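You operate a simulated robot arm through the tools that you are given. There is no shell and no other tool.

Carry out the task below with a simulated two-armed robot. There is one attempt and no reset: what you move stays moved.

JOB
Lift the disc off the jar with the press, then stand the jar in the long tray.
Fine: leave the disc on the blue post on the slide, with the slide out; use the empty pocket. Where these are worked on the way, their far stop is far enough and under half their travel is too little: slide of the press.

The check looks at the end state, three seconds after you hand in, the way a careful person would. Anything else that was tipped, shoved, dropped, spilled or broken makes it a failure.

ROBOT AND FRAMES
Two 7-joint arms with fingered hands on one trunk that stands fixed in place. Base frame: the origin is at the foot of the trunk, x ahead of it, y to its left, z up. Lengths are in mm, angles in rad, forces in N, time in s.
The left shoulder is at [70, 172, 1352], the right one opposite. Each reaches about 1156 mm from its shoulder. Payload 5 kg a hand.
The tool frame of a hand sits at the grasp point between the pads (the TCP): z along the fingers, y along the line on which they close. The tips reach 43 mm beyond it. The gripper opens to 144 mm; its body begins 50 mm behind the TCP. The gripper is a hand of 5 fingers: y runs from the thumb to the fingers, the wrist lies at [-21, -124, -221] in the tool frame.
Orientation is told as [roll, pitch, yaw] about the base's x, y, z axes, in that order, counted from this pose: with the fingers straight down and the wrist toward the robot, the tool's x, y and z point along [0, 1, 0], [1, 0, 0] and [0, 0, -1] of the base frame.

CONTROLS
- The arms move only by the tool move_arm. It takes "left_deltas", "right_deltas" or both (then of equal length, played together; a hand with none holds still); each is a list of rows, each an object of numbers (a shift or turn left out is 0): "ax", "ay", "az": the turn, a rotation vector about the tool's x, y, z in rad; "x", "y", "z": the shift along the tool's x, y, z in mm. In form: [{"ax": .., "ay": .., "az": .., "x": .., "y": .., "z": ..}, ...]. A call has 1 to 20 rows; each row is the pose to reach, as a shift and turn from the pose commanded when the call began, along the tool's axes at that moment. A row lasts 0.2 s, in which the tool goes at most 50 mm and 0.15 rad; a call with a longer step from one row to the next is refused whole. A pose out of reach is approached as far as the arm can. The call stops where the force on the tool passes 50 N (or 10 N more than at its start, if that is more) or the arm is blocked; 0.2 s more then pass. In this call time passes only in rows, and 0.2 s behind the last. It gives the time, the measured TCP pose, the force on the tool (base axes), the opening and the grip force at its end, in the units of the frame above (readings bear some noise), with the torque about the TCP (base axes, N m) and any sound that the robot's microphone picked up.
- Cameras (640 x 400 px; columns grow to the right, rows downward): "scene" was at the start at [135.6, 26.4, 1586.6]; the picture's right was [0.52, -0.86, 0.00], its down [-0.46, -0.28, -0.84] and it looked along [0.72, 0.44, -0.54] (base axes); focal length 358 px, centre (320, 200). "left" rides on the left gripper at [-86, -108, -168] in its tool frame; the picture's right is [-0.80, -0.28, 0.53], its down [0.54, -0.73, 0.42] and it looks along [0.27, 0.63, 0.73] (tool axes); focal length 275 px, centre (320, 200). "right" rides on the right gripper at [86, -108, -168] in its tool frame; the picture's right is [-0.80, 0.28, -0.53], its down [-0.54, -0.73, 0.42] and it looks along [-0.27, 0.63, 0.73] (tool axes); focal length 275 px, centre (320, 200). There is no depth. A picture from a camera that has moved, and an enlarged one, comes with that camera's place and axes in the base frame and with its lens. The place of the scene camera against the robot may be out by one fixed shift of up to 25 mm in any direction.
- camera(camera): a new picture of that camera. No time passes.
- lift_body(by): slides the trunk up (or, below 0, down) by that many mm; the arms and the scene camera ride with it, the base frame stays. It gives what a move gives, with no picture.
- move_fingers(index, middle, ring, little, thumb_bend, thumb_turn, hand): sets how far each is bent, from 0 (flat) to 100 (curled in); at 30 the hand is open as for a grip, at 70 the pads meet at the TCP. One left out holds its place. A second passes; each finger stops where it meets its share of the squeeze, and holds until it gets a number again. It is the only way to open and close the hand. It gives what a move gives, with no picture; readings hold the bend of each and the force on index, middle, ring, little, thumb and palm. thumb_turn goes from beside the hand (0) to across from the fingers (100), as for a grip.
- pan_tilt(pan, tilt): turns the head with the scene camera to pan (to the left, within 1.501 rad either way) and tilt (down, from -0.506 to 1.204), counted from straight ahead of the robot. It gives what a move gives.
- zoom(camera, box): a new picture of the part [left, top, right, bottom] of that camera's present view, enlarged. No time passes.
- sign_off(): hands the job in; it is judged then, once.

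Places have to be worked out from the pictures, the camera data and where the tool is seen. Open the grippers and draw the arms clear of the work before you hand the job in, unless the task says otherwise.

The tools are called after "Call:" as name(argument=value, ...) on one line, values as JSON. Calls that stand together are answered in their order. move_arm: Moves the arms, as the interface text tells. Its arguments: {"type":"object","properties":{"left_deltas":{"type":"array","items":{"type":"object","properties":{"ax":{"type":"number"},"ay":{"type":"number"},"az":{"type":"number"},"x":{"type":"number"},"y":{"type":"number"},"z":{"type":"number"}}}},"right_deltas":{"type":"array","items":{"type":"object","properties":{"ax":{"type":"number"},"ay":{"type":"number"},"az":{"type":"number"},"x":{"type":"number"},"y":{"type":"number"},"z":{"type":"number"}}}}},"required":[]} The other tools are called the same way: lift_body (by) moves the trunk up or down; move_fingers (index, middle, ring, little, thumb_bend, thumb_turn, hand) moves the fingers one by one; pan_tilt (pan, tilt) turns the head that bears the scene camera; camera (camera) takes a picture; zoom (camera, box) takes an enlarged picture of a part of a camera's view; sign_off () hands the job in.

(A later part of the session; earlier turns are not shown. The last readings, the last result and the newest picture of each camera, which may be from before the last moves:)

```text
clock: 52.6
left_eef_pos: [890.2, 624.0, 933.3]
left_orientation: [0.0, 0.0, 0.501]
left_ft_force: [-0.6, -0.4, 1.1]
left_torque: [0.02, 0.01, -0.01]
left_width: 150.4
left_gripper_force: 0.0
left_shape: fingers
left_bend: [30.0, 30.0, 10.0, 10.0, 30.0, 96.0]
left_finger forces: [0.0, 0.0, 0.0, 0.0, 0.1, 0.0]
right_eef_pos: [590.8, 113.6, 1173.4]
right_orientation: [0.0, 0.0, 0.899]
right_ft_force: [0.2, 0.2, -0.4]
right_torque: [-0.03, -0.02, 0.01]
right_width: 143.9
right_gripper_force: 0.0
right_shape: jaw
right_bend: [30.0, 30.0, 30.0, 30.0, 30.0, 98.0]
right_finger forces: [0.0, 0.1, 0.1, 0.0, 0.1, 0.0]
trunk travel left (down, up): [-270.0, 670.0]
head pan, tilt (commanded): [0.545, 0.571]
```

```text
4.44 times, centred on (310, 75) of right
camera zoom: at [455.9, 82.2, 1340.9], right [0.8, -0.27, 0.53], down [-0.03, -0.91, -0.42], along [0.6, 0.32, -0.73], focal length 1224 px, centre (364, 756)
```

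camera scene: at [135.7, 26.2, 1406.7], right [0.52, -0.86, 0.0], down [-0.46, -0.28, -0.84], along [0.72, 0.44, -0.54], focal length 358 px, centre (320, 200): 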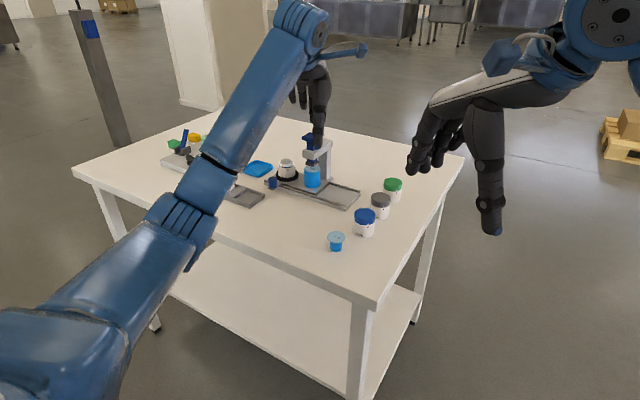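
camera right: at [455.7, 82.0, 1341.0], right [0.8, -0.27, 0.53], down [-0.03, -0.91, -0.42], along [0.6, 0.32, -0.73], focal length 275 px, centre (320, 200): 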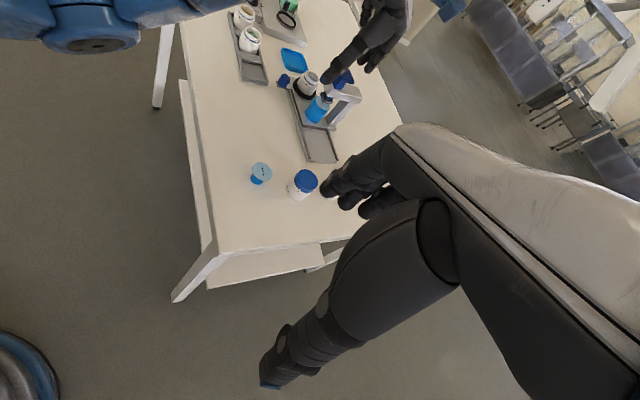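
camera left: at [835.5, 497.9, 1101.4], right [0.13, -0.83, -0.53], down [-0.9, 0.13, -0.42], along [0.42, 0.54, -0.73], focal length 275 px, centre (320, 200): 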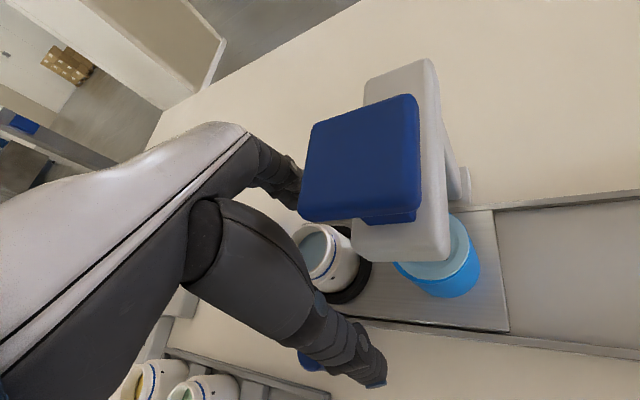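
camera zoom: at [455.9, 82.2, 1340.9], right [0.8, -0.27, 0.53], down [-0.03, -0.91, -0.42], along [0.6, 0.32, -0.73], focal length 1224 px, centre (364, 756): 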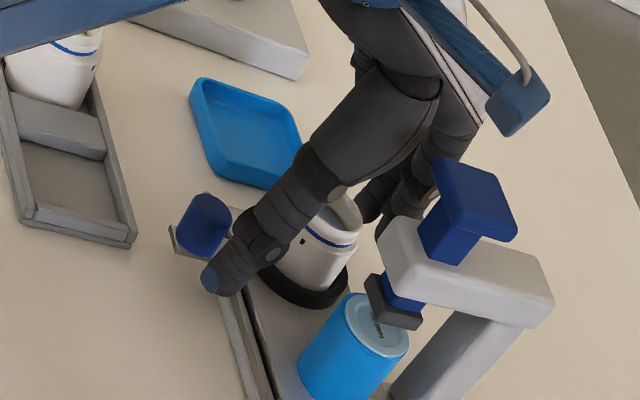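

Thumb tip at about (812, 577, 895), fingers behind the jar. I close thumb, index and middle partway and look.

Call:
move_fingers(hand="left", index=43, middle=43, thumb_bend=43)

Call:
camera(camera="left")

Call:
zoom(camera="scene", box=[250, 120, 350, 210])

Call:
zoom(camera="right", box=[260, 30, 360, 120])

```text
clock: 53.6
left_eef_pos: [890.0, 624.9, 933.8]
left_orientation: [-0.001, 0.0, 0.499]
left_ft_force: [0.3, -0.7, -0.2]
left_torque: [-0.01, 0.0, -0.02]
left_width: 104.5
left_gripper_force: 0.1
left_shape: fingers
left_bend: [43.0, 43.0, 10.0, 10.0, 43.0, 97.0]
left_finger forces: [0.1, 0.0, 0.0, 0.0, 0.0, 0.0]
right_eef_pos: [590.4, 114.0, 1173.7]
right_orientation: [0.0, -0.001, 0.897]
right_ft_force: [0.6, -0.1, -0.5]
right_torque: [-0.01, -0.01, 0.02]
right_width: 143.8
right_gripper_force: 0.1
right_shape: jaw
right_bend: [30.0, 30.0, 30.0, 30.0, 30.0, 98.0]
right_finger forces: [0.1, 0.0, 0.0, 0.1, 0.1, 0.0]
trunk travel left (down, up): [-270.0, 670.0]
head pan, tilt (commanded): [0.545, 0.571]
```

```text
taken
camera left: at [835.6, 497.7, 1101.6], right [0.13, -0.83, -0.53], down [-0.9, 0.13, -0.42], along [0.42, 0.54, -0.73], focal length 275 px, centre (320, 200)
```

left: 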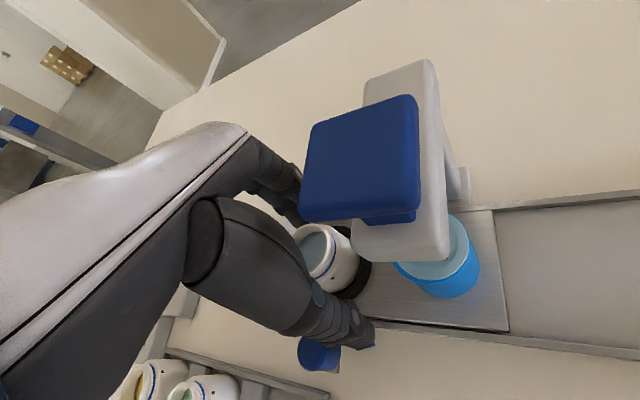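

```text
4.44 times, centred on (300, 165) of scene
camera zoom: at [135.8, 26.3, 1406.6], right [0.52, -0.86, 0.0], down [-0.46, -0.28, -0.84], along [0.72, 0.44, -0.54], focal length 1592 px, centre (409, 356)
```

zoom: 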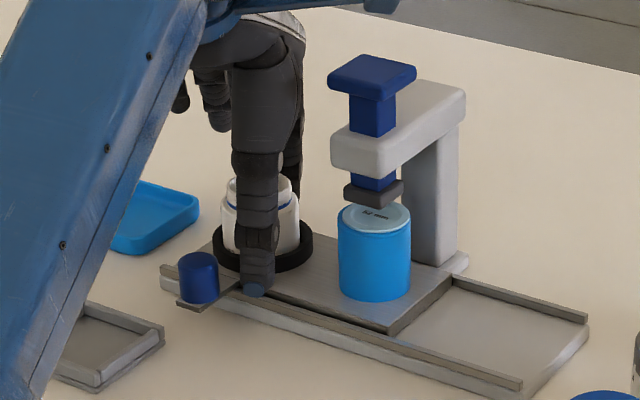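

```text
4.44 times, centred on (310, 75) of right
camera zoom: at [455.8, 82.1, 1340.9], right [0.8, -0.27, 0.53], down [-0.03, -0.91, -0.42], along [0.6, 0.32, -0.73], focal length 1224 px, centre (364, 756)
```

zoom: 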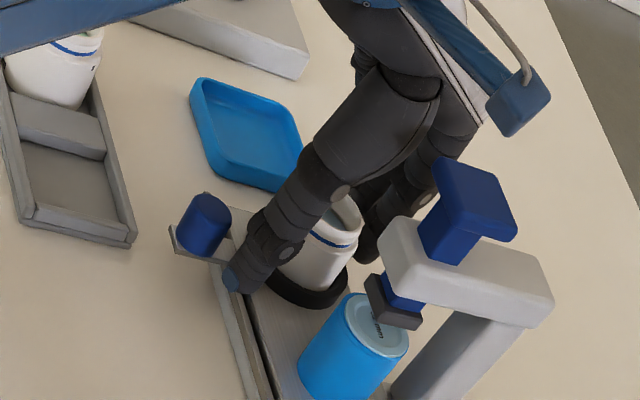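

Width is 104 mm at 43, no contact. I close further to 52.

Call:
move_fingers(hand="left", index=51, middle=51, thumb_bend=51)

Call:
camera(camera="left")

Call:
zoom(camera="scene", box=[250, 120, 350, 210])

Call:
zoom(camera="right", box=[280, 50, 350, 110])

```text
clock: 54.6
left_eef_pos: [890.5, 623.3, 933.1]
left_orientation: [-0.001, 0.0, 0.5]
left_ft_force: [0.3, -0.4, 0.6]
left_torque: [-0.01, 0.01, 0.04]
left_width: 75.6
left_gripper_force: 0.1
left_shape: fingers
left_bend: [51.0, 51.0, 10.0, 10.0, 51.0, 98.0]
left_finger forces: [0.0, 0.4, 0.0, 0.0, 0.0, 0.0]
right_eef_pos: [590.7, 115.1, 1175.3]
right_orientation: [-0.001, -0.002, 0.9]
right_ft_force: [-0.5, 0.5, -0.4]
right_torque: [-0.03, 0.01, 0.01]
right_width: 143.9
right_gripper_force: 0.1
right_shape: jaw
right_bend: [30.0, 30.0, 30.0, 30.0, 30.0, 98.0]
right_finger forces: [0.1, 0.0, 0.0, 0.1, 0.0, 0.1]
trunk travel left (down, up): [-270.0, 670.0]
head pan, tilt (commanded): [0.545, 0.571]
```

```text
taken
camera left: at [835.5, 497.6, 1101.6], right [0.13, -0.83, -0.53], down [-0.9, 0.13, -0.42], along [0.42, 0.54, -0.73], focal length 275 px, centre (320, 200)
```

left: 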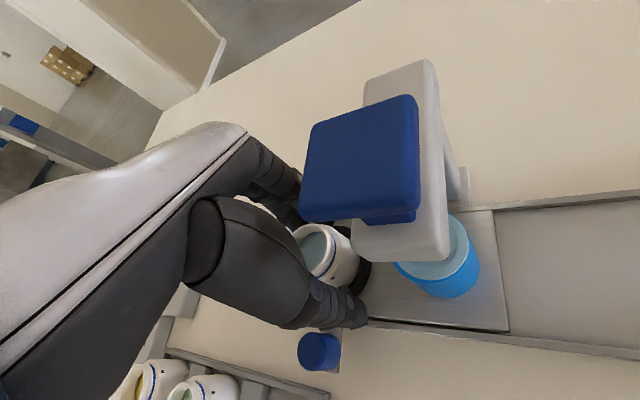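

```text
4.44 times, centred on (300, 165) of scene
camera zoom: at [135.7, 26.2, 1406.6], right [0.52, -0.86, 0.0], down [-0.46, -0.28, -0.84], along [0.72, 0.44, -0.54], focal length 1592 px, centre (409, 356)
```

zoom: 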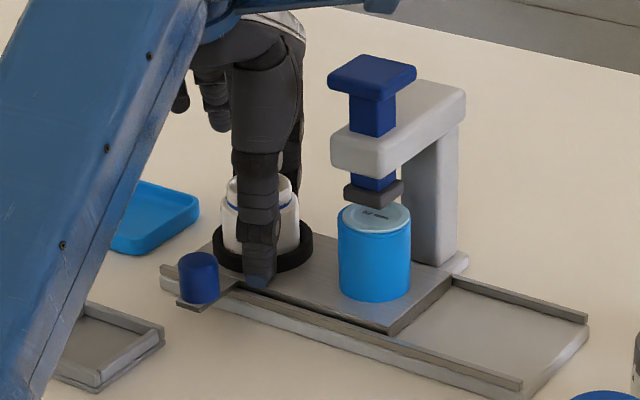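

```text
6.67 times, centred on (315, 80) of right
camera zoom: at [455.8, 82.0, 1341.0], right [0.8, -0.27, 0.53], down [-0.03, -0.91, -0.42], along [0.6, 0.32, -0.73], focal length 1835 px, centre (353, 1000)
```

zoom: 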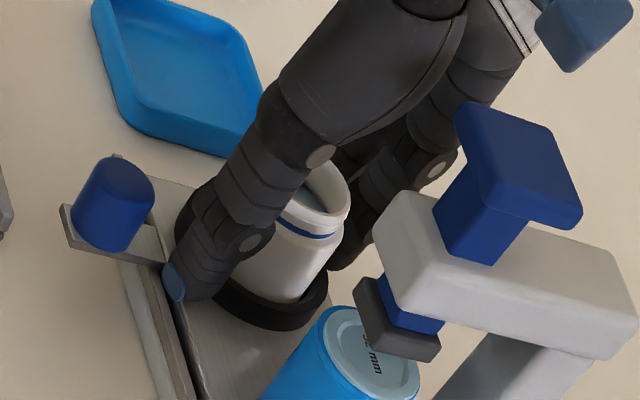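

Middle finger shows 0.4 N already at 75 mm width, so I check closely whether a tip touches the jar or the nest ring.

Call:
zoom(camera="right", box=[305, 65, 345, 100])

Call:
zoom(camera="left", box=[250, 180, 390, 350])

Call:
zoom(camera="scene", box=[280, 140, 330, 190])

```text
11.43 times, centred on (325, 82) of right
camera zoom: at [455.8, 82.0, 1341.0], right [0.8, -0.27, 0.53], down [-0.03, -0.91, -0.42], along [0.6, 0.32, -0.73], focal length 3146 px, centre (263, 1543)
```

zoom: 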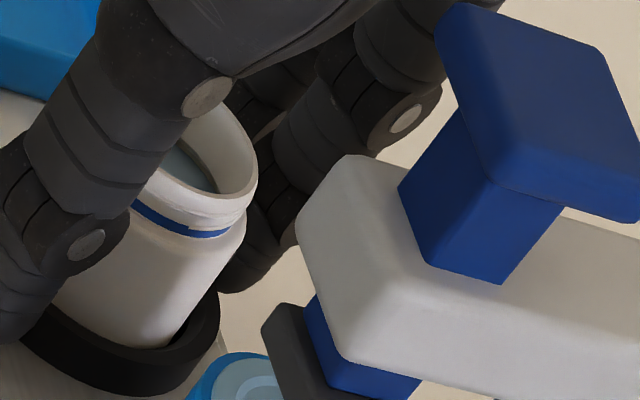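

```text
2.35 times, centred on (320, 265) of left
camera zoom: at [835.5, 497.6, 1101.6], right [0.13, -0.83, -0.53], down [-0.9, 0.13, -0.42], along [0.42, 0.54, -0.73], focal length 648 px, centre (320, 47)
```

zoom: 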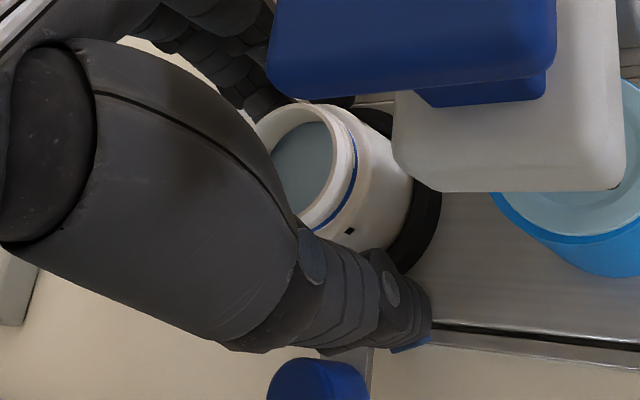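

```text
8.00 times, centred on (305, 165) of scene
camera zoom: at [135.7, 26.2, 1406.6], right [0.52, -0.86, 0.0], down [-0.46, -0.28, -0.84], along [0.72, 0.44, -0.54], focal length 2866 px, centre (440, 480)
```

zoom: 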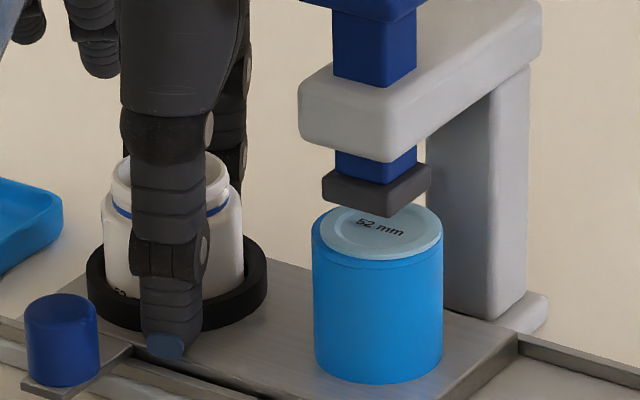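

The jar axis is within 2 mm of the TCP, so the middle tip may be brushing the ring. I raise the hand 3 mm and re-read.

Call:
move_arm(left_deltas=[{"z": -3}])

Call:
move_fingers(hand="left", thumb_bend=54)

```text
clock: 55.0
left_eef_pos: [889.1, 624.0, 937.9]
left_orientation: [-0.001, 0.001, 0.501]
left_ft_force: [-0.2, 0.6, 0.7]
left_torque: [0.02, 0.01, 0.0]
left_width: 75.5
left_gripper_force: 0.1
left_shape: fingers
left_bend: [51.0, 51.0, 10.0, 10.0, 51.0, 98.0]
left_finger forces: [0.1, 0.1, 0.0, 0.1, 0.1, 0.0]
right_eef_pos: [592.2, 113.7, 1174.9]
right_orientation: [-0.001, 0.001, 0.898]
right_ft_force: [0.3, -0.2, -0.2]
right_torque: [0.0, 0.02, 0.02]
right_width: 143.7
right_gripper_force: 0.1
right_shape: jaw
right_bend: [30.0, 30.0, 30.0, 30.0, 30.0, 98.0]
right_finger forces: [0.0, 0.0, 0.1, 0.0, 0.0, 0.1]
trunk travel left (down, up): [-270.0, 670.0]
head pan, tilt (commanded): [0.545, 0.571]
```

```text
clock: 56.0
left_eef_pos: [889.7, 623.1, 937.5]
left_orientation: [0.0, -0.001, 0.499]
left_ft_force: [0.4, -0.2, 0.4]
left_torque: [-0.03, 0.01, 0.02]
left_width: 70.5
left_gripper_force: 0.4
left_shape: fingers
left_bend: [51.0, 51.0, 10.0, 10.0, 54.0, 98.0]
left_finger forces: [0.0, 0.1, 0.1, 0.1, 0.3, 0.0]
right_eef_pos: [591.6, 114.3, 1175.6]
right_orientation: [0.0, -0.003, 0.899]
right_ft_force: [0.1, -0.6, 0.0]
right_torque: [-0.03, 0.04, -0.01]
right_width: 143.9
right_gripper_force: 0.1
right_shape: jaw
right_bend: [30.0, 30.0, 30.0, 30.0, 30.0, 98.0]
right_finger forces: [0.1, 0.0, 0.0, 0.1, 0.1, 0.0]
trunk travel left (down, up): [-270.0, 670.0]
head pan, tilt (commanded): [0.545, 0.571]
```

The middle's contact vanished (it was the ring); the thumb at 54 now shows 0.3 N. I look closely before closing further.

Call:
zoom(camera="left", box=[250, 180, 390, 350])

Call:
zoom(camera="scene", box=[275, 145, 325, 195])

Call:
zoom(camera="right", box=[290, 65, 340, 105])

```text
2.35 times, centred on (320, 265) of left
camera zoom: at [835.7, 497.5, 1104.5], right [0.13, -0.83, -0.53], down [-0.9, 0.13, -0.42], along [0.42, 0.54, -0.73], focal length 648 px, centre (320, 47)
```

zoom: 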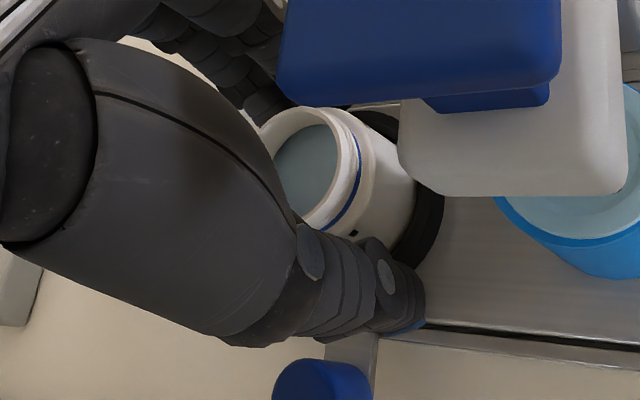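

```text
8.00 times, centred on (300, 170) of scene
camera zoom: at [135.7, 26.2, 1406.6], right [0.52, -0.86, 0.0], down [-0.46, -0.28, -0.84], along [0.72, 0.44, -0.54], focal length 2866 px, centre (480, 440)
```

zoom: 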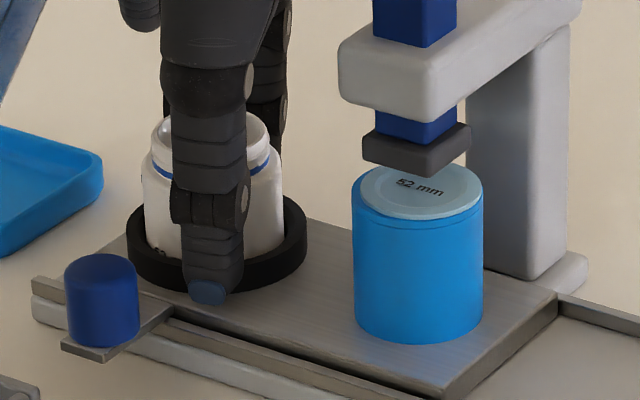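

```text
10.00 times, centred on (315, 85) of right
camera zoom: at [455.8, 82.0, 1341.0], right [0.8, -0.27, 0.53], down [-0.03, -0.91, -0.42], along [0.6, 0.32, -0.73], focal length 2753 px, centre (370, 1350)
```

zoom: 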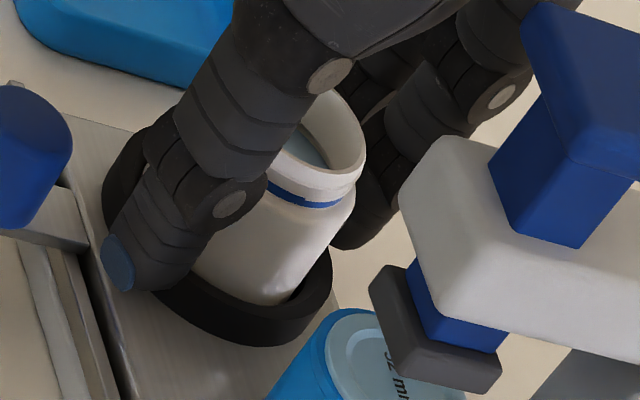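

The thumb tip sits a few mm below the ring's top edge and brushes it. I open a little, raise, and pitch the hand 0.15 rad so thumb and finger tips end at equal height above the ring.

Call:
move_fingers(hand="left", index=43, middle=43, thumb_bend=43)

Call:
move_arm(left_deltas=[{"z": -8}, {"z": -8, "ax": 0.075, "y": 4}, {"z": -8, "ax": 0.15, "y": 8}])

Call:
zoom(camera="left", box=[250, 180, 390, 350])

Call:
zoom(camera="scene", box=[275, 145, 325, 195])

Call:
zoom(camera="right", box=[290, 55, 350, 105])

```text
clock: 57.0
left_eef_pos: [888.6, 623.3, 936.8]
left_orientation: [-0.001, -0.002, 0.498]
left_ft_force: [-0.3, 0.1, -0.2]
left_torque: [0.0, 0.02, -0.02]
left_width: 103.2
left_gripper_force: 0.1
left_shape: fingers
left_bend: [43.0, 43.0, 10.0, 10.0, 43.0, 97.0]
left_finger forces: [0.0, 0.0, 0.0, 0.0, 0.1, 0.0]
right_eef_pos: [590.4, 114.5, 1173.8]
right_orientation: [-0.001, 0.0, 0.898]
right_ft_force: [-0.3, 0.6, 0.0]
right_torque: [0.02, -0.04, 0.03]
right_width: 143.9
right_gripper_force: 0.1
right_shape: jaw
right_bend: [30.0, 30.0, 30.0, 30.0, 30.0, 98.0]
right_finger forces: [0.0, 0.1, 0.1, 0.0, 0.1, 0.0]
trunk travel left (down, up): [-270.0, 670.0]
head pan, tilt (commanded): [0.545, 0.571]
```

```text
clock: 57.8
left_eef_pos: [896.0, 626.5, 943.6]
left_orientation: [-0.001, 0.153, 0.502]
left_ft_force: [-0.8, -0.9, 0.5]
left_torque: [0.0, 0.0, 0.0]
left_width: 103.0
left_gripper_force: 0.0
left_shape: fingers
left_bend: [43.0, 43.0, 10.0, 10.0, 43.0, 97.0]
left_finger forces: [0.0, 0.0, 0.0, 0.1, 0.1, 0.1]
right_eef_pos: [590.4, 114.8, 1173.4]
right_orientation: [-0.001, 0.001, 0.9]
right_ft_force: [1.0, -0.1, 0.1]
right_torque: [-0.01, 0.01, -0.02]
right_width: 143.6
right_gripper_force: 0.1
right_shape: jaw
right_bend: [30.0, 30.0, 30.0, 30.0, 30.0, 98.0]
right_finger forces: [0.1, 0.0, 0.0, 0.1, 0.0, 0.0]
trunk travel left (down, up): [-270.0, 670.0]
head pan, tilt (commanded): [0.545, 0.571]
```

```text
2.35 times, centred on (320, 265) of left
camera zoom: at [866.0, 514.1, 1126.1], right [0.06, -0.87, -0.49], down [-0.95, 0.1, -0.31], along [0.32, 0.48, -0.82], focal length 648 px, centre (320, 47)
```

zoom: 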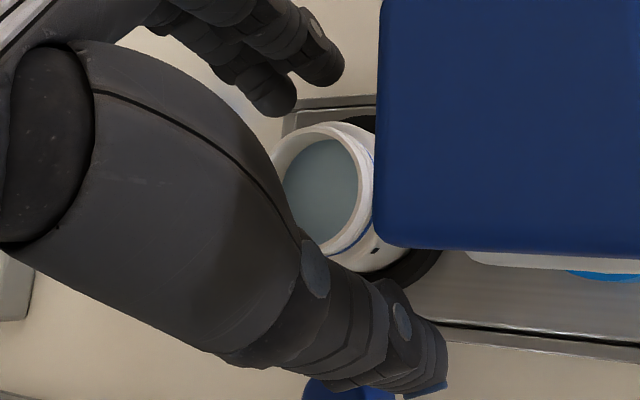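

```text
8.00 times, centred on (300, 170) of scene
camera zoom: at [135.9, 26.1, 1406.6], right [0.52, -0.86, 0.0], down [-0.46, -0.28, -0.84], along [0.72, 0.44, -0.54], focal length 2866 px, centre (480, 440)
```

zoom: 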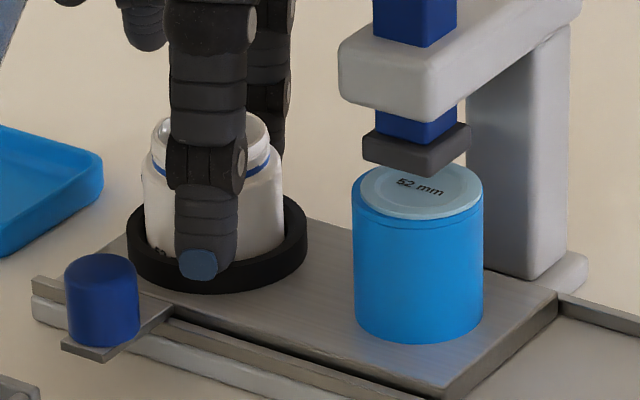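

```text
8.00 times, centred on (320, 80) of right
camera zoom: at [456.0, 81.9, 1340.8], right [0.8, -0.27, 0.53], down [-0.03, -0.91, -0.42], along [0.6, 0.33, -0.73], focal length 2202 px, centre (320, 1160)
```

zoom: 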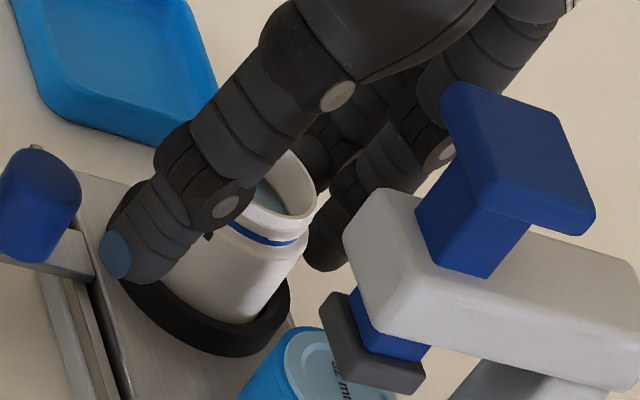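

Thumb is now higher, jar axis measured again at (890, 624) which is where the closing line points. I close to 51 and look again.

Call:
move_fingers(hand="left", index=52, middle=52, thumb_bend=52)

Call:
zoom(camera="left", box=[250, 180, 390, 350])

Call:
zoom(camera="scene", box=[275, 145, 325, 195])

Call:
zoom(camera="right", box=[290, 55, 350, 105])

```text
clock: 58.8
left_eef_pos: [897.5, 626.4, 945.5]
left_orientation: [0.002, 0.15, 0.499]
left_ft_force: [0.0, 0.5, 0.1]
left_torque: [-0.02, 0.02, 0.01]
left_width: 71.8
left_gripper_force: 0.1
left_shape: fingers
left_bend: [52.0, 52.0, 10.0, 10.0, 52.0, 98.0]
left_finger forces: [0.1, 0.0, 0.1, 0.0, 0.0, 0.0]
right_eef_pos: [592.0, 114.4, 1174.5]
right_orientation: [0.0, 0.001, 0.899]
right_ft_force: [-0.4, 0.0, -0.1]
right_torque: [0.0, 0.04, -0.01]
right_width: 143.7
right_gripper_force: 0.0
right_shape: jaw
right_bend: [30.0, 30.0, 30.0, 30.0, 30.0, 98.0]
right_finger forces: [0.0, 0.0, 0.0, 0.0, 0.0, 0.0]
trunk travel left (down, up): [-270.0, 670.0]
head pan, tilt (commanded): [0.545, 0.571]
```

```text
2.35 times, centred on (320, 265) of left
camera zoom: at [865.9, 513.8, 1126.4], right [0.07, -0.87, -0.49], down [-0.95, 0.1, -0.31], along [0.32, 0.48, -0.82], focal length 648 px, centre (320, 47)
```

zoom: 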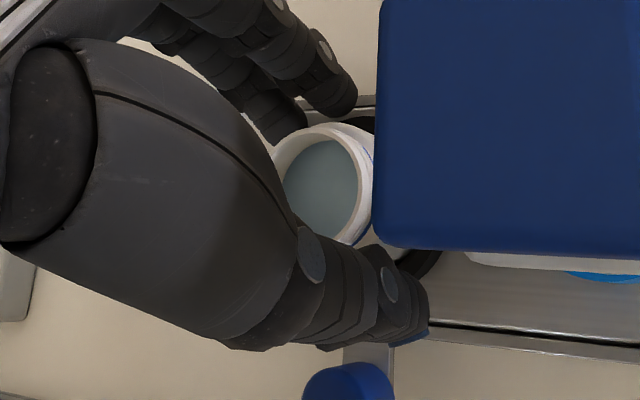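

```text
8.00 times, centred on (300, 170) of scene
camera zoom: at [135.8, 26.2, 1406.6], right [0.52, -0.86, 0.0], down [-0.46, -0.28, -0.84], along [0.72, 0.44, -0.54], focal length 2866 px, centre (480, 440)
```

zoom: 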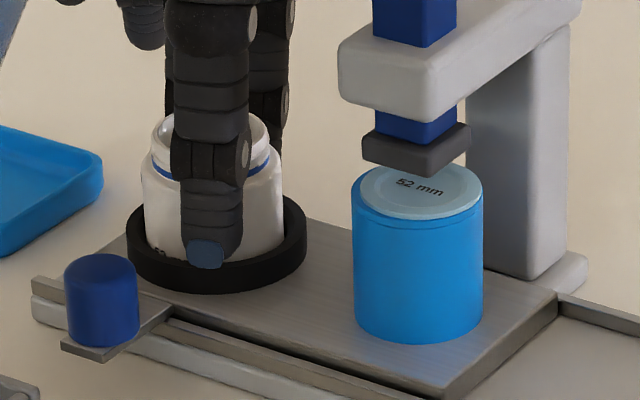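

```text
8.00 times, centred on (320, 80) of right
camera zoom: at [455.8, 82.0, 1340.9], right [0.8, -0.27, 0.53], down [-0.03, -0.91, -0.42], along [0.6, 0.32, -0.73], focal length 2202 px, centre (320, 1160)
```

zoom: 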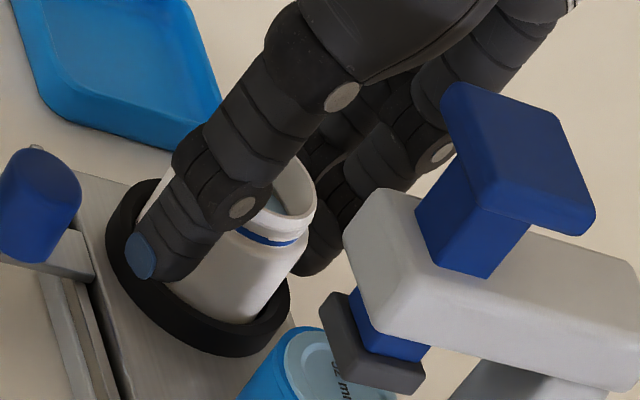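

Thumb tip is at about z 896 and index tip about z 900, both clear of the ring (886) and opposed across the jar. I lower 5 mm and close to 57.

Call:
move_arm(left_deltas=[{"y": 0.4, "z": 2.5}, {"y": 0.8, "z": 5}])

Call:
move_fingers(hand="left", index=56, middle=56, thumb_bend=56)

Call:
zoom(camera="left", box=[250, 180, 390, 350])

Call:
zoom(camera="scene", box=[275, 145, 325, 195])

Call:
zoom(camera="right", box=[290, 55, 350, 105])

```text
clock: 59.4
left_eef_pos: [896.1, 626.5, 939.7]
left_orientation: [0.001, 0.148, 0.502]
left_ft_force: [0.2, 0.3, 0.2]
left_torque: [-0.01, -0.01, -0.01]
left_width: 71.8
left_gripper_force: 0.3
left_shape: fingers
left_bend: [52.0, 52.0, 10.0, 10.0, 52.0, 98.0]
left_finger forces: [0.0, 0.5, 0.0, 0.0, 0.0, 0.0]
right_eef_pos: [590.8, 114.1, 1174.3]
right_orientation: [-0.002, 0.0, 0.9]
right_ft_force: [-0.8, 0.1, 0.7]
right_torque: [-0.01, 0.02, 0.01]
right_width: 143.7
right_gripper_force: 0.1
right_shape: jaw
right_bend: [30.0, 30.0, 30.0, 30.0, 30.0, 98.0]
right_finger forces: [0.1, 0.0, 0.1, 0.0, 0.1, 0.0]
trunk travel left (down, up): [-270.0, 670.0]
head pan, tilt (commanded): [0.545, 0.571]
```

```text
clock: 60.4
left_eef_pos: [895.6, 627.3, 939.3]
left_orientation: [-0.002, 0.151, 0.5]
left_ft_force: [5.1, 0.6, 1.5]
left_torque: [0.05, -0.23, -0.04]
left_width: 61.6
left_gripper_force: 2.6
left_shape: fingers
left_bend: [54.0, 55.0, 10.0, 10.0, 55.0, 99.0]
left_finger forces: [2.8, 1.9, 0.0, 0.0, 0.8, 0.1]
right_eef_pos: [591.5, 115.5, 1173.6]
right_orientation: [0.0, 0.0, 0.897]
right_ft_force: [-0.4, 0.9, -0.1]
right_torque: [0.0, -0.02, 0.01]
right_width: 143.6
right_gripper_force: 0.1
right_shape: jaw
right_bend: [30.0, 30.0, 30.0, 30.0, 30.0, 98.0]
right_finger forces: [0.0, 0.1, 0.0, 0.0, 0.0, 0.0]
trunk travel left (down, up): [-270.0, 670.0]
head pan, tilt (commanded): [0.545, 0.571]
```

```text
2.35 times, centred on (320, 265) of left
camera zoom: at [866.6, 513.3, 1121.4], right [0.07, -0.87, -0.49], down [-0.95, 0.1, -0.31], along [0.32, 0.48, -0.82], focal length 648 px, centre (320, 47)
```

zoom: 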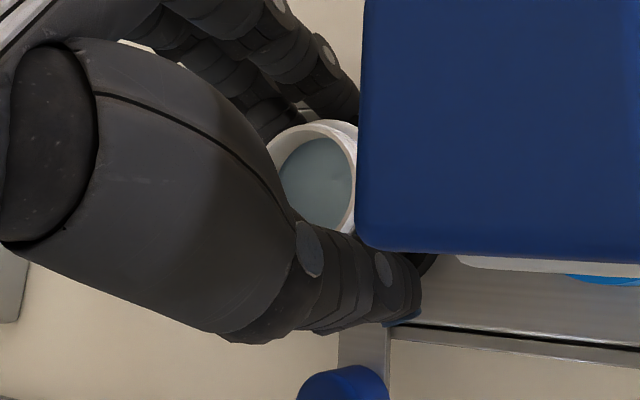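

```text
8.00 times, centred on (300, 170) of scene
camera zoom: at [136.2, 26.3, 1406.6], right [0.52, -0.86, 0.0], down [-0.46, -0.28, -0.84], along [0.72, 0.44, -0.54], focal length 2866 px, centre (480, 440)
```

zoom: 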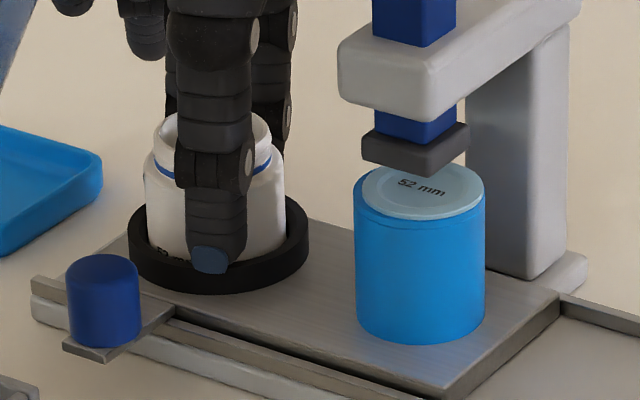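

```text
8.00 times, centred on (320, 80) of right
camera zoom: at [456.2, 82.0, 1340.8], right [0.8, -0.27, 0.53], down [-0.03, -0.91, -0.42], along [0.6, 0.32, -0.73], focal length 2202 px, centre (320, 1160)
```

zoom: 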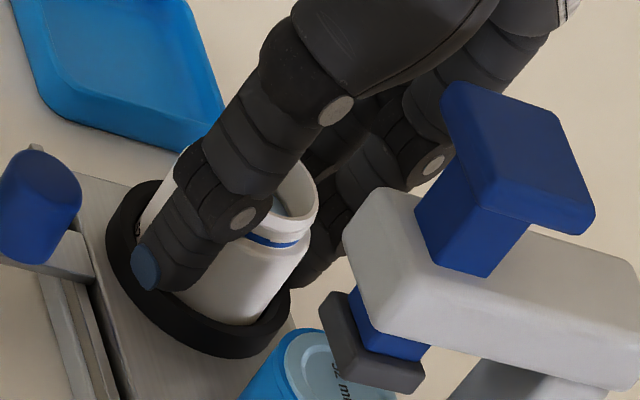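

Index and middle touch the jar (about 2–3 N); the thumb barely. I close the thumb further so the squeeze balances.

Call:
move_fingers(hand="left", thumb_bend=60)

Call:
zoom(camera="scene", box=[275, 145, 325, 195])

Call:
zoom(camera="left", box=[250, 180, 390, 350])

```text
clock: 61.4
left_eef_pos: [897.3, 626.6, 939.4]
left_orientation: [0.001, 0.152, 0.5]
left_ft_force: [1.5, 0.4, 1.7]
left_torque: [0.07, -0.11, 0.0]
left_width: 60.2
left_gripper_force: 5.2
left_shape: fingers
left_bend: [54.0, 55.0, 10.0, 10.0, 57.0, 99.0]
left_finger forces: [3.2, 2.7, 0.0, 0.0, 4.2, 0.0]
right_eef_pos: [590.0, 113.4, 1174.3]
right_orientation: [0.0, 0.0, 0.901]
right_ft_force: [-0.1, -1.1, 1.2]
right_torque: [-0.04, 0.0, 0.0]
right_width: 143.7
right_gripper_force: 0.0
right_shape: jaw
right_bend: [30.0, 30.0, 30.0, 30.0, 30.0, 98.0]
right_finger forces: [0.0, 0.0, 0.1, 0.0, 0.0, 0.0]
trunk travel left (down, up): [-270.0, 670.0]
head pan, tilt (commanded): [0.545, 0.571]
```

```text
8.00 times, centred on (300, 170) of scene
camera zoom: at [135.7, 26.1, 1406.6], right [0.52, -0.86, 0.0], down [-0.46, -0.28, -0.84], along [0.72, 0.44, -0.54], focal length 2866 px, centre (480, 440)
```

zoom: 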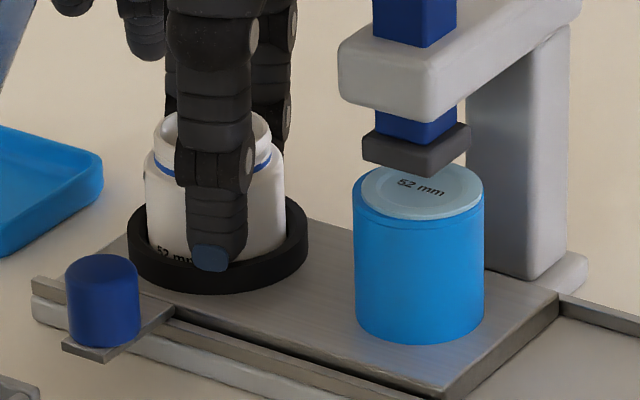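

```text
2.35 times, centred on (320, 265) of left
camera zoom: at [866.1, 513.4, 1121.6], right [0.07, -0.87, -0.49], down [-0.95, 0.1, -0.31], along [0.32, 0.48, -0.82], focal length 648 px, centre (320, 47)
```

zoom: 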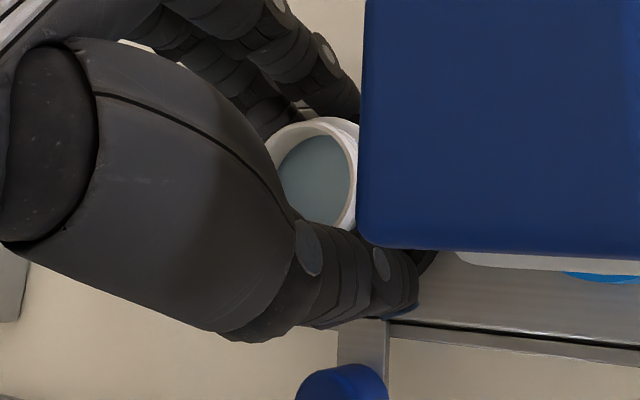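

The grip is balanced at about 4–6 N. I firm it up a little.

Call:
move_fingers(hand="left", index=62, middle=62, thumb_bend=65)

```text
clock: 62.4
left_eef_pos: [896.8, 626.5, 939.4]
left_orientation: [0.001, 0.149, 0.499]
left_ft_force: [7.9, 2.4, 4.4]
left_torque: [0.15, -0.38, -0.09]
left_width: 57.9
left_gripper_force: 13.4
left_shape: fingers
left_bend: [55.0, 57.0, 10.0, 10.0, 58.0, 99.0]
left_finger forces: [8.1, 8.5, 0.0, 0.1, 10.9, 0.0]
right_eef_pos: [590.3, 114.5, 1173.2]
right_orientation: [0.0, -0.001, 0.899]
right_ft_force: [-1.0, -1.1, 1.0]
right_torque: [0.05, 0.0, -0.05]
right_width: 143.7
right_gripper_force: 0.0
right_shape: jaw
right_bend: [30.0, 30.0, 30.0, 30.0, 30.0, 98.0]
right_finger forces: [0.1, 0.1, 0.1, 0.0, 0.0, 0.0]
trunk travel left (down, up): [-270.0, 670.0]
head pan, tilt (commanded): [0.545, 0.571]
```

Grip is 13 N but the nest carries some side force (8 N). I shift the hand 1.5 mm forward to balance before lifting.

Call:
move_arm(left_deltas=[{"y": 1.5, "z": -0.2}])

Call:
zoom(camera="scene", box=[275, 145, 325, 195])

```text
clock: 62.8
left_eef_pos: [898.0, 628.1, 939.3]
left_orientation: [-0.001, 0.149, 0.498]
left_ft_force: [4.3, 0.8, 3.6]
left_torque: [0.14, -0.26, -0.05]
left_width: 57.7
left_gripper_force: 13.6
left_shape: fingers
left_bend: [55.0, 57.0, 10.0, 10.0, 58.0, 99.0]
left_finger forces: [7.1, 7.5, 0.0, 0.1, 11.9, 0.0]
right_eef_pos: [591.1, 113.8, 1174.0]
right_orientation: [0.002, 0.0, 0.9]
right_ft_force: [-0.4, -0.3, 0.1]
right_torque: [0.02, 0.01, -0.01]
right_width: 143.8
right_gripper_force: 0.1
right_shape: jaw
right_bend: [30.0, 30.0, 30.0, 30.0, 30.0, 98.0]
right_finger forces: [0.1, 0.0, 0.1, 0.0, 0.1, 0.0]
trunk travel left (down, up): [-270.0, 670.0]
head pan, tilt (commanded): [0.545, 0.571]
```

```text
8.00 times, centred on (300, 170) of scene
camera zoom: at [135.7, 25.9, 1406.7], right [0.52, -0.86, 0.0], down [-0.46, -0.28, -0.84], along [0.72, 0.44, -0.54], focal length 2866 px, centre (480, 440)
```

zoom: 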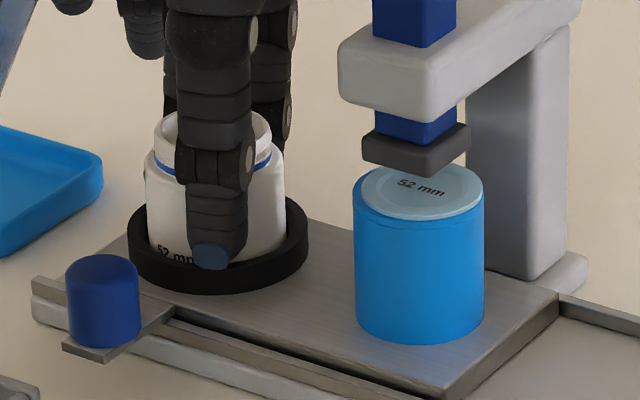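

Better balanced. I shift another 1 mm and lift gently by 10 mm, then check that the jar stays upright in the grip.

Call:
move_arm(left_deltas=[{"y": 1, "z": -0.2}, {"y": 0.7, "z": -2.2}, {"y": 0.4, "z": -4.1}, {"y": 0.1, "z": -6.1}, {"y": -0.2, "z": -8.1}, {"y": -0.5, "z": -10.1}])

Call:
zoom(camera="scene", box=[275, 145, 325, 195])

Call:
zoom(camera="right", box=[290, 55, 350, 105])

Call:
zoom(camera="left", box=[250, 180, 390, 350])

```text
clock: 64.2
left_eef_pos: [898.9, 627.8, 949.0]
left_orientation: [0.001, 0.15, 0.499]
left_ft_force: [-0.3, -0.2, -1.1]
left_torque: [-0.01, -0.03, 0.01]
left_width: 51.0
left_gripper_force: 9.0
left_shape: fingers
left_bend: [58.0, 60.0, 10.0, 10.0, 59.0, 99.0]
left_finger forces: [4.9, 4.1, 0.1, 0.1, 8.9, 0.0]
right_eef_pos: [589.6, 112.7, 1176.2]
right_orientation: [0.0, 0.0, 0.898]
right_ft_force: [0.0, -0.3, 0.6]
right_torque: [0.01, -0.02, 0.04]
right_width: 143.7
right_gripper_force: 0.1
right_shape: jaw
right_bend: [30.0, 30.0, 30.0, 30.0, 30.0, 98.0]
right_finger forces: [0.0, 0.1, 0.0, 0.1, 0.1, 0.0]
trunk travel left (down, up): [-270.0, 670.0]
head pan, tilt (commanded): [0.545, 0.571]
```

```text
8.00 times, centred on (300, 170) of scene
camera zoom: at [135.7, 26.2, 1406.7], right [0.52, -0.86, 0.0], down [-0.46, -0.28, -0.84], along [0.72, 0.44, -0.54], focal length 2866 px, centre (480, 440)
```

zoom: 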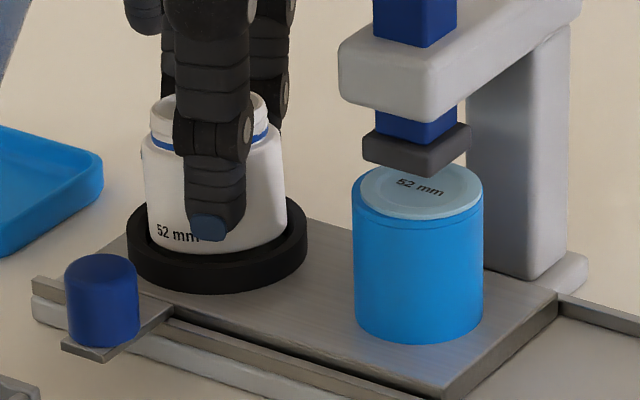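

```text
8.00 times, centred on (320, 80) of right
camera zoom: at [455.7, 82.0, 1341.0], right [0.8, -0.27, 0.53], down [-0.03, -0.91, -0.42], along [0.6, 0.32, -0.73], focal length 2202 px, centre (320, 1160)
```

zoom: 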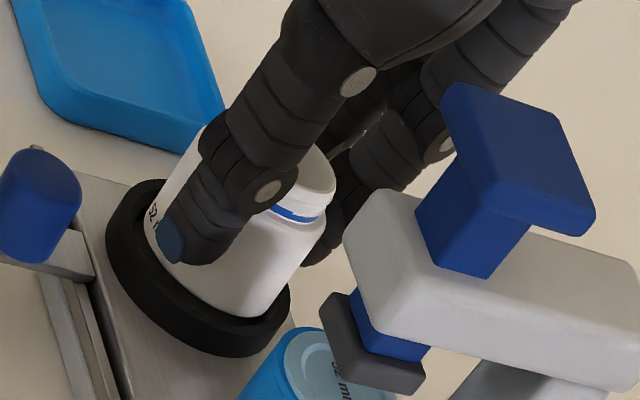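

```text
2.35 times, centred on (320, 265) of left
camera zoom: at [868.4, 515.0, 1131.9], right [0.07, -0.87, -0.49], down [-0.95, 0.1, -0.31], along [0.32, 0.48, -0.82], focal length 648 px, centre (320, 47)
```

zoom: 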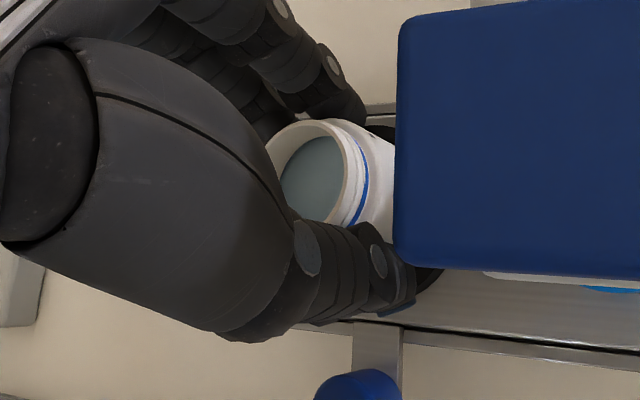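

The jar is lifted but has swung to align with the pitched hand (top leaning away by about 0.15 rad). I lift 30 mm more to clear the nest, then level the hand so that the jar stands upright.

Call:
move_arm(left_deltas=[{"y": -0.6, "z": -4}, {"y": -1.2, "z": -8}, {"y": -1.8, "z": -12}, {"y": -2.4, "z": -16}, {"y": -3, "z": -20}, {"y": -3.6, "z": -24}, {"y": -4.5, "z": -30}])

Call:
move_arm(left_deltas=[{"ax": -0.025}, {"ax": -0.05}, {"ax": -0.075}, {"ax": -0.1}, {"ax": -0.125}, {"ax": -0.15}])

Call:
zoom(camera="scene", box=[265, 130, 325, 190])

Call:
zoom(camera="right", box=[290, 45, 350, 95])

Call:
camera(camera="left")

```text
clock: 65.8
left_eef_pos: [899.4, 628.9, 980.1]
left_orientation: [0.0, 0.15, 0.499]
left_ft_force: [-0.4, -0.5, -1.1]
left_torque: [0.02, 0.0, 0.01]
left_width: 50.6
left_gripper_force: 9.4
left_shape: fingers
left_bend: [58.0, 60.0, 10.0, 10.0, 59.0, 99.0]
left_finger forces: [5.0, 4.1, 0.0, 0.0, 8.9, 0.1]
right_eef_pos: [590.6, 114.3, 1174.3]
right_orientation: [0.0, -0.001, 0.898]
right_ft_force: [0.2, 0.4, -0.5]
right_torque: [-0.01, 0.0, -0.03]
right_width: 143.7
right_gripper_force: 0.0
right_shape: jaw
right_bend: [30.0, 30.0, 30.0, 30.0, 30.0, 98.0]
right_finger forces: [0.1, 0.0, 0.0, 0.0, 0.0, 0.1]
trunk travel left (down, up): [-270.0, 670.0]
head pan, tilt (commanded): [0.545, 0.571]
```

```text
clock: 67.2
left_eef_pos: [900.4, 628.4, 980.8]
left_orientation: [-0.001, 0.0, 0.5]
left_ft_force: [-0.3, 0.5, -0.3]
left_torque: [0.01, -0.01, 0.04]
left_width: 50.9
left_gripper_force: 9.3
left_shape: fingers
left_bend: [58.0, 60.0, 10.0, 10.0, 59.0, 99.0]
left_finger forces: [4.7, 4.1, 0.0, 0.0, 8.8, 0.0]
right_eef_pos: [591.6, 114.1, 1174.6]
right_orientation: [-0.001, 0.0, 0.897]
right_ft_force: [-0.3, 0.9, -0.4]
right_torque: [0.03, -0.02, 0.0]
right_width: 143.5
right_gripper_force: 0.1
right_shape: jaw
right_bend: [30.0, 30.0, 30.0, 30.0, 30.0, 98.0]
right_finger forces: [0.0, 0.1, 0.1, 0.1, 0.0, 0.0]
trunk travel left (down, up): [-270.0, 670.0]
head pan, tilt (commanded): [0.545, 0.571]
```

```text
6.67 times, centred on (295, 160) of scene
camera zoom: at [135.8, 26.3, 1406.6], right [0.52, -0.86, 0.0], down [-0.46, -0.28, -0.84], along [0.72, 0.44, -0.54], focal length 2388 px, centre (487, 467)
```

zoom: 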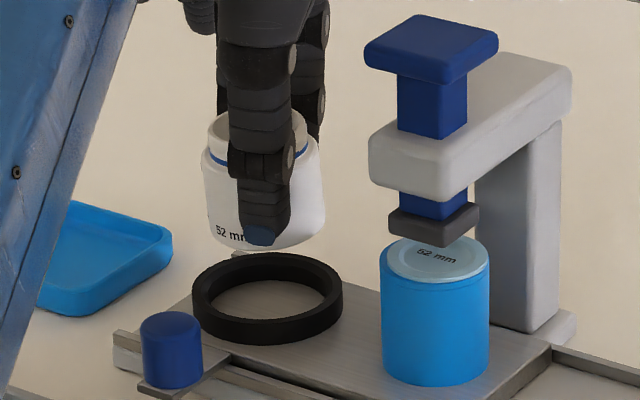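

```text
8.00 times, centred on (320, 70) of right
camera zoom: at [455.8, 82.1, 1340.9], right [0.8, -0.27, 0.53], down [-0.03, -0.91, -0.42], along [0.6, 0.32, -0.73], focal length 2202 px, centre (320, 1240)
```

zoom: 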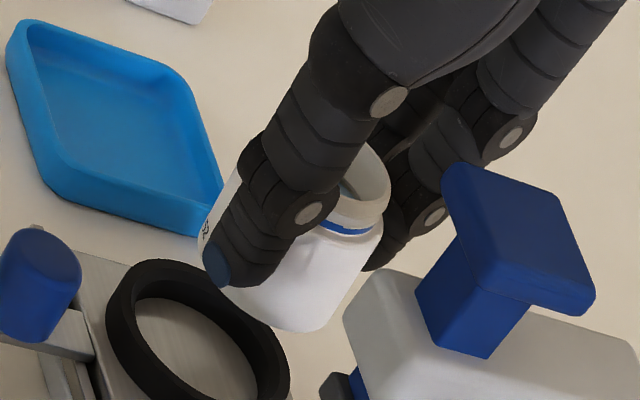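

```text
taken
camera left: at [845.5, 502.4, 1147.6], right [0.13, -0.83, -0.53], down [-0.9, 0.13, -0.42], along [0.42, 0.54, -0.73], focal length 275 px, centre (320, 200)
```

left: 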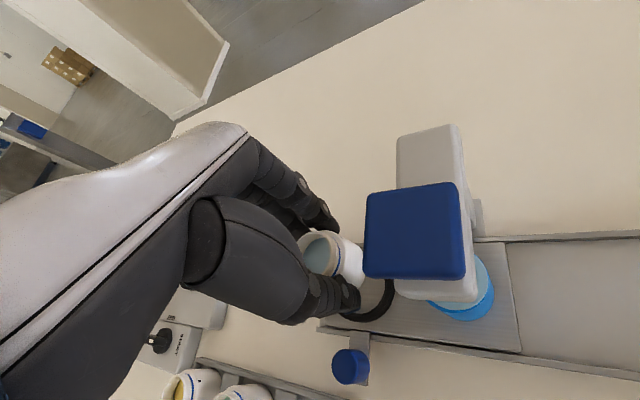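

The jar is clear of the nest. I zoom in to judge how upright it is now.

Call:
zoom(camera="left", box=[280, 200, 400, 320])

Call:
zoom(camera="right", box=[300, 55, 345, 95])

Call:
zoom(camera="scene", box=[275, 135, 310, 170])

```text
3.33 times, centred on (340, 260) of left
camera zoom: at [845.5, 502.4, 1147.6], right [0.13, -0.83, -0.53], down [-0.9, 0.13, -0.42], along [0.42, 0.54, -0.73], focal length 918 px, centre (253, 0)
```

zoom: 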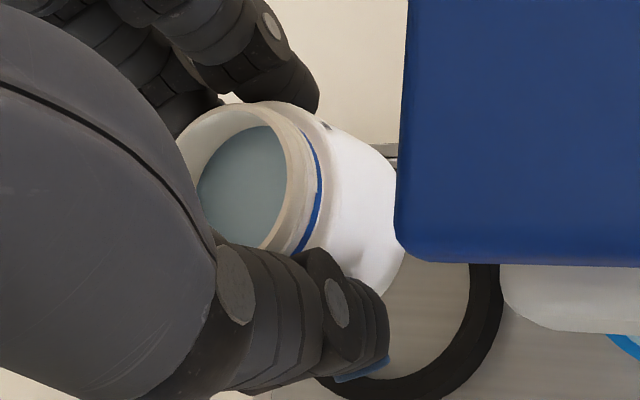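

```text
10.00 times, centred on (322, 75) of right
camera zoom: at [455.8, 82.1, 1340.9], right [0.8, -0.27, 0.53], down [-0.03, -0.91, -0.42], along [0.6, 0.32, -0.73], focal length 2753 px, centre (295, 1450)
```

zoom: 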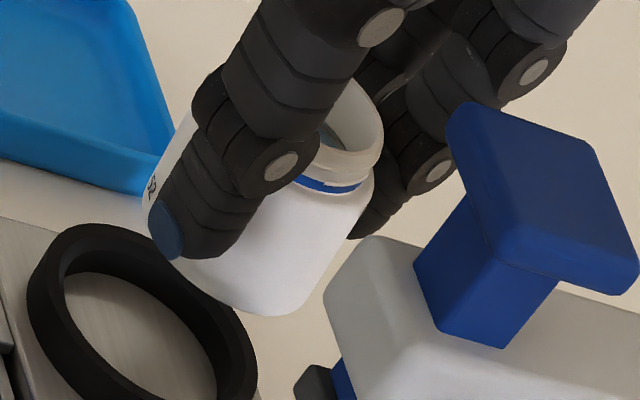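

```text
11.43 times, centred on (292, 152) of scene
camera zoom: at [135.8, 26.3, 1406.6], right [0.52, -0.86, 0.0], down [-0.46, -0.28, -0.84], along [0.72, 0.44, -0.54], focal length 4094 px, centre (634, 743)
```

zoom: 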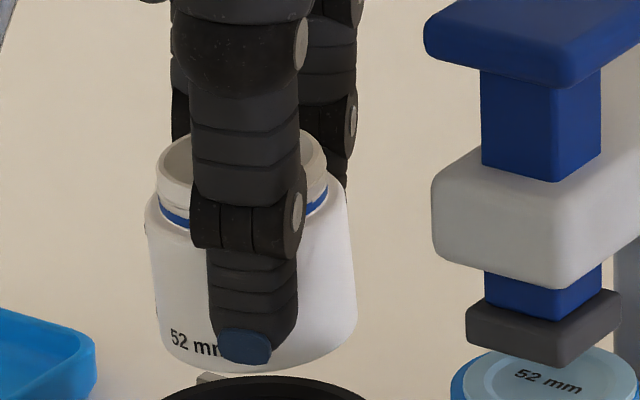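

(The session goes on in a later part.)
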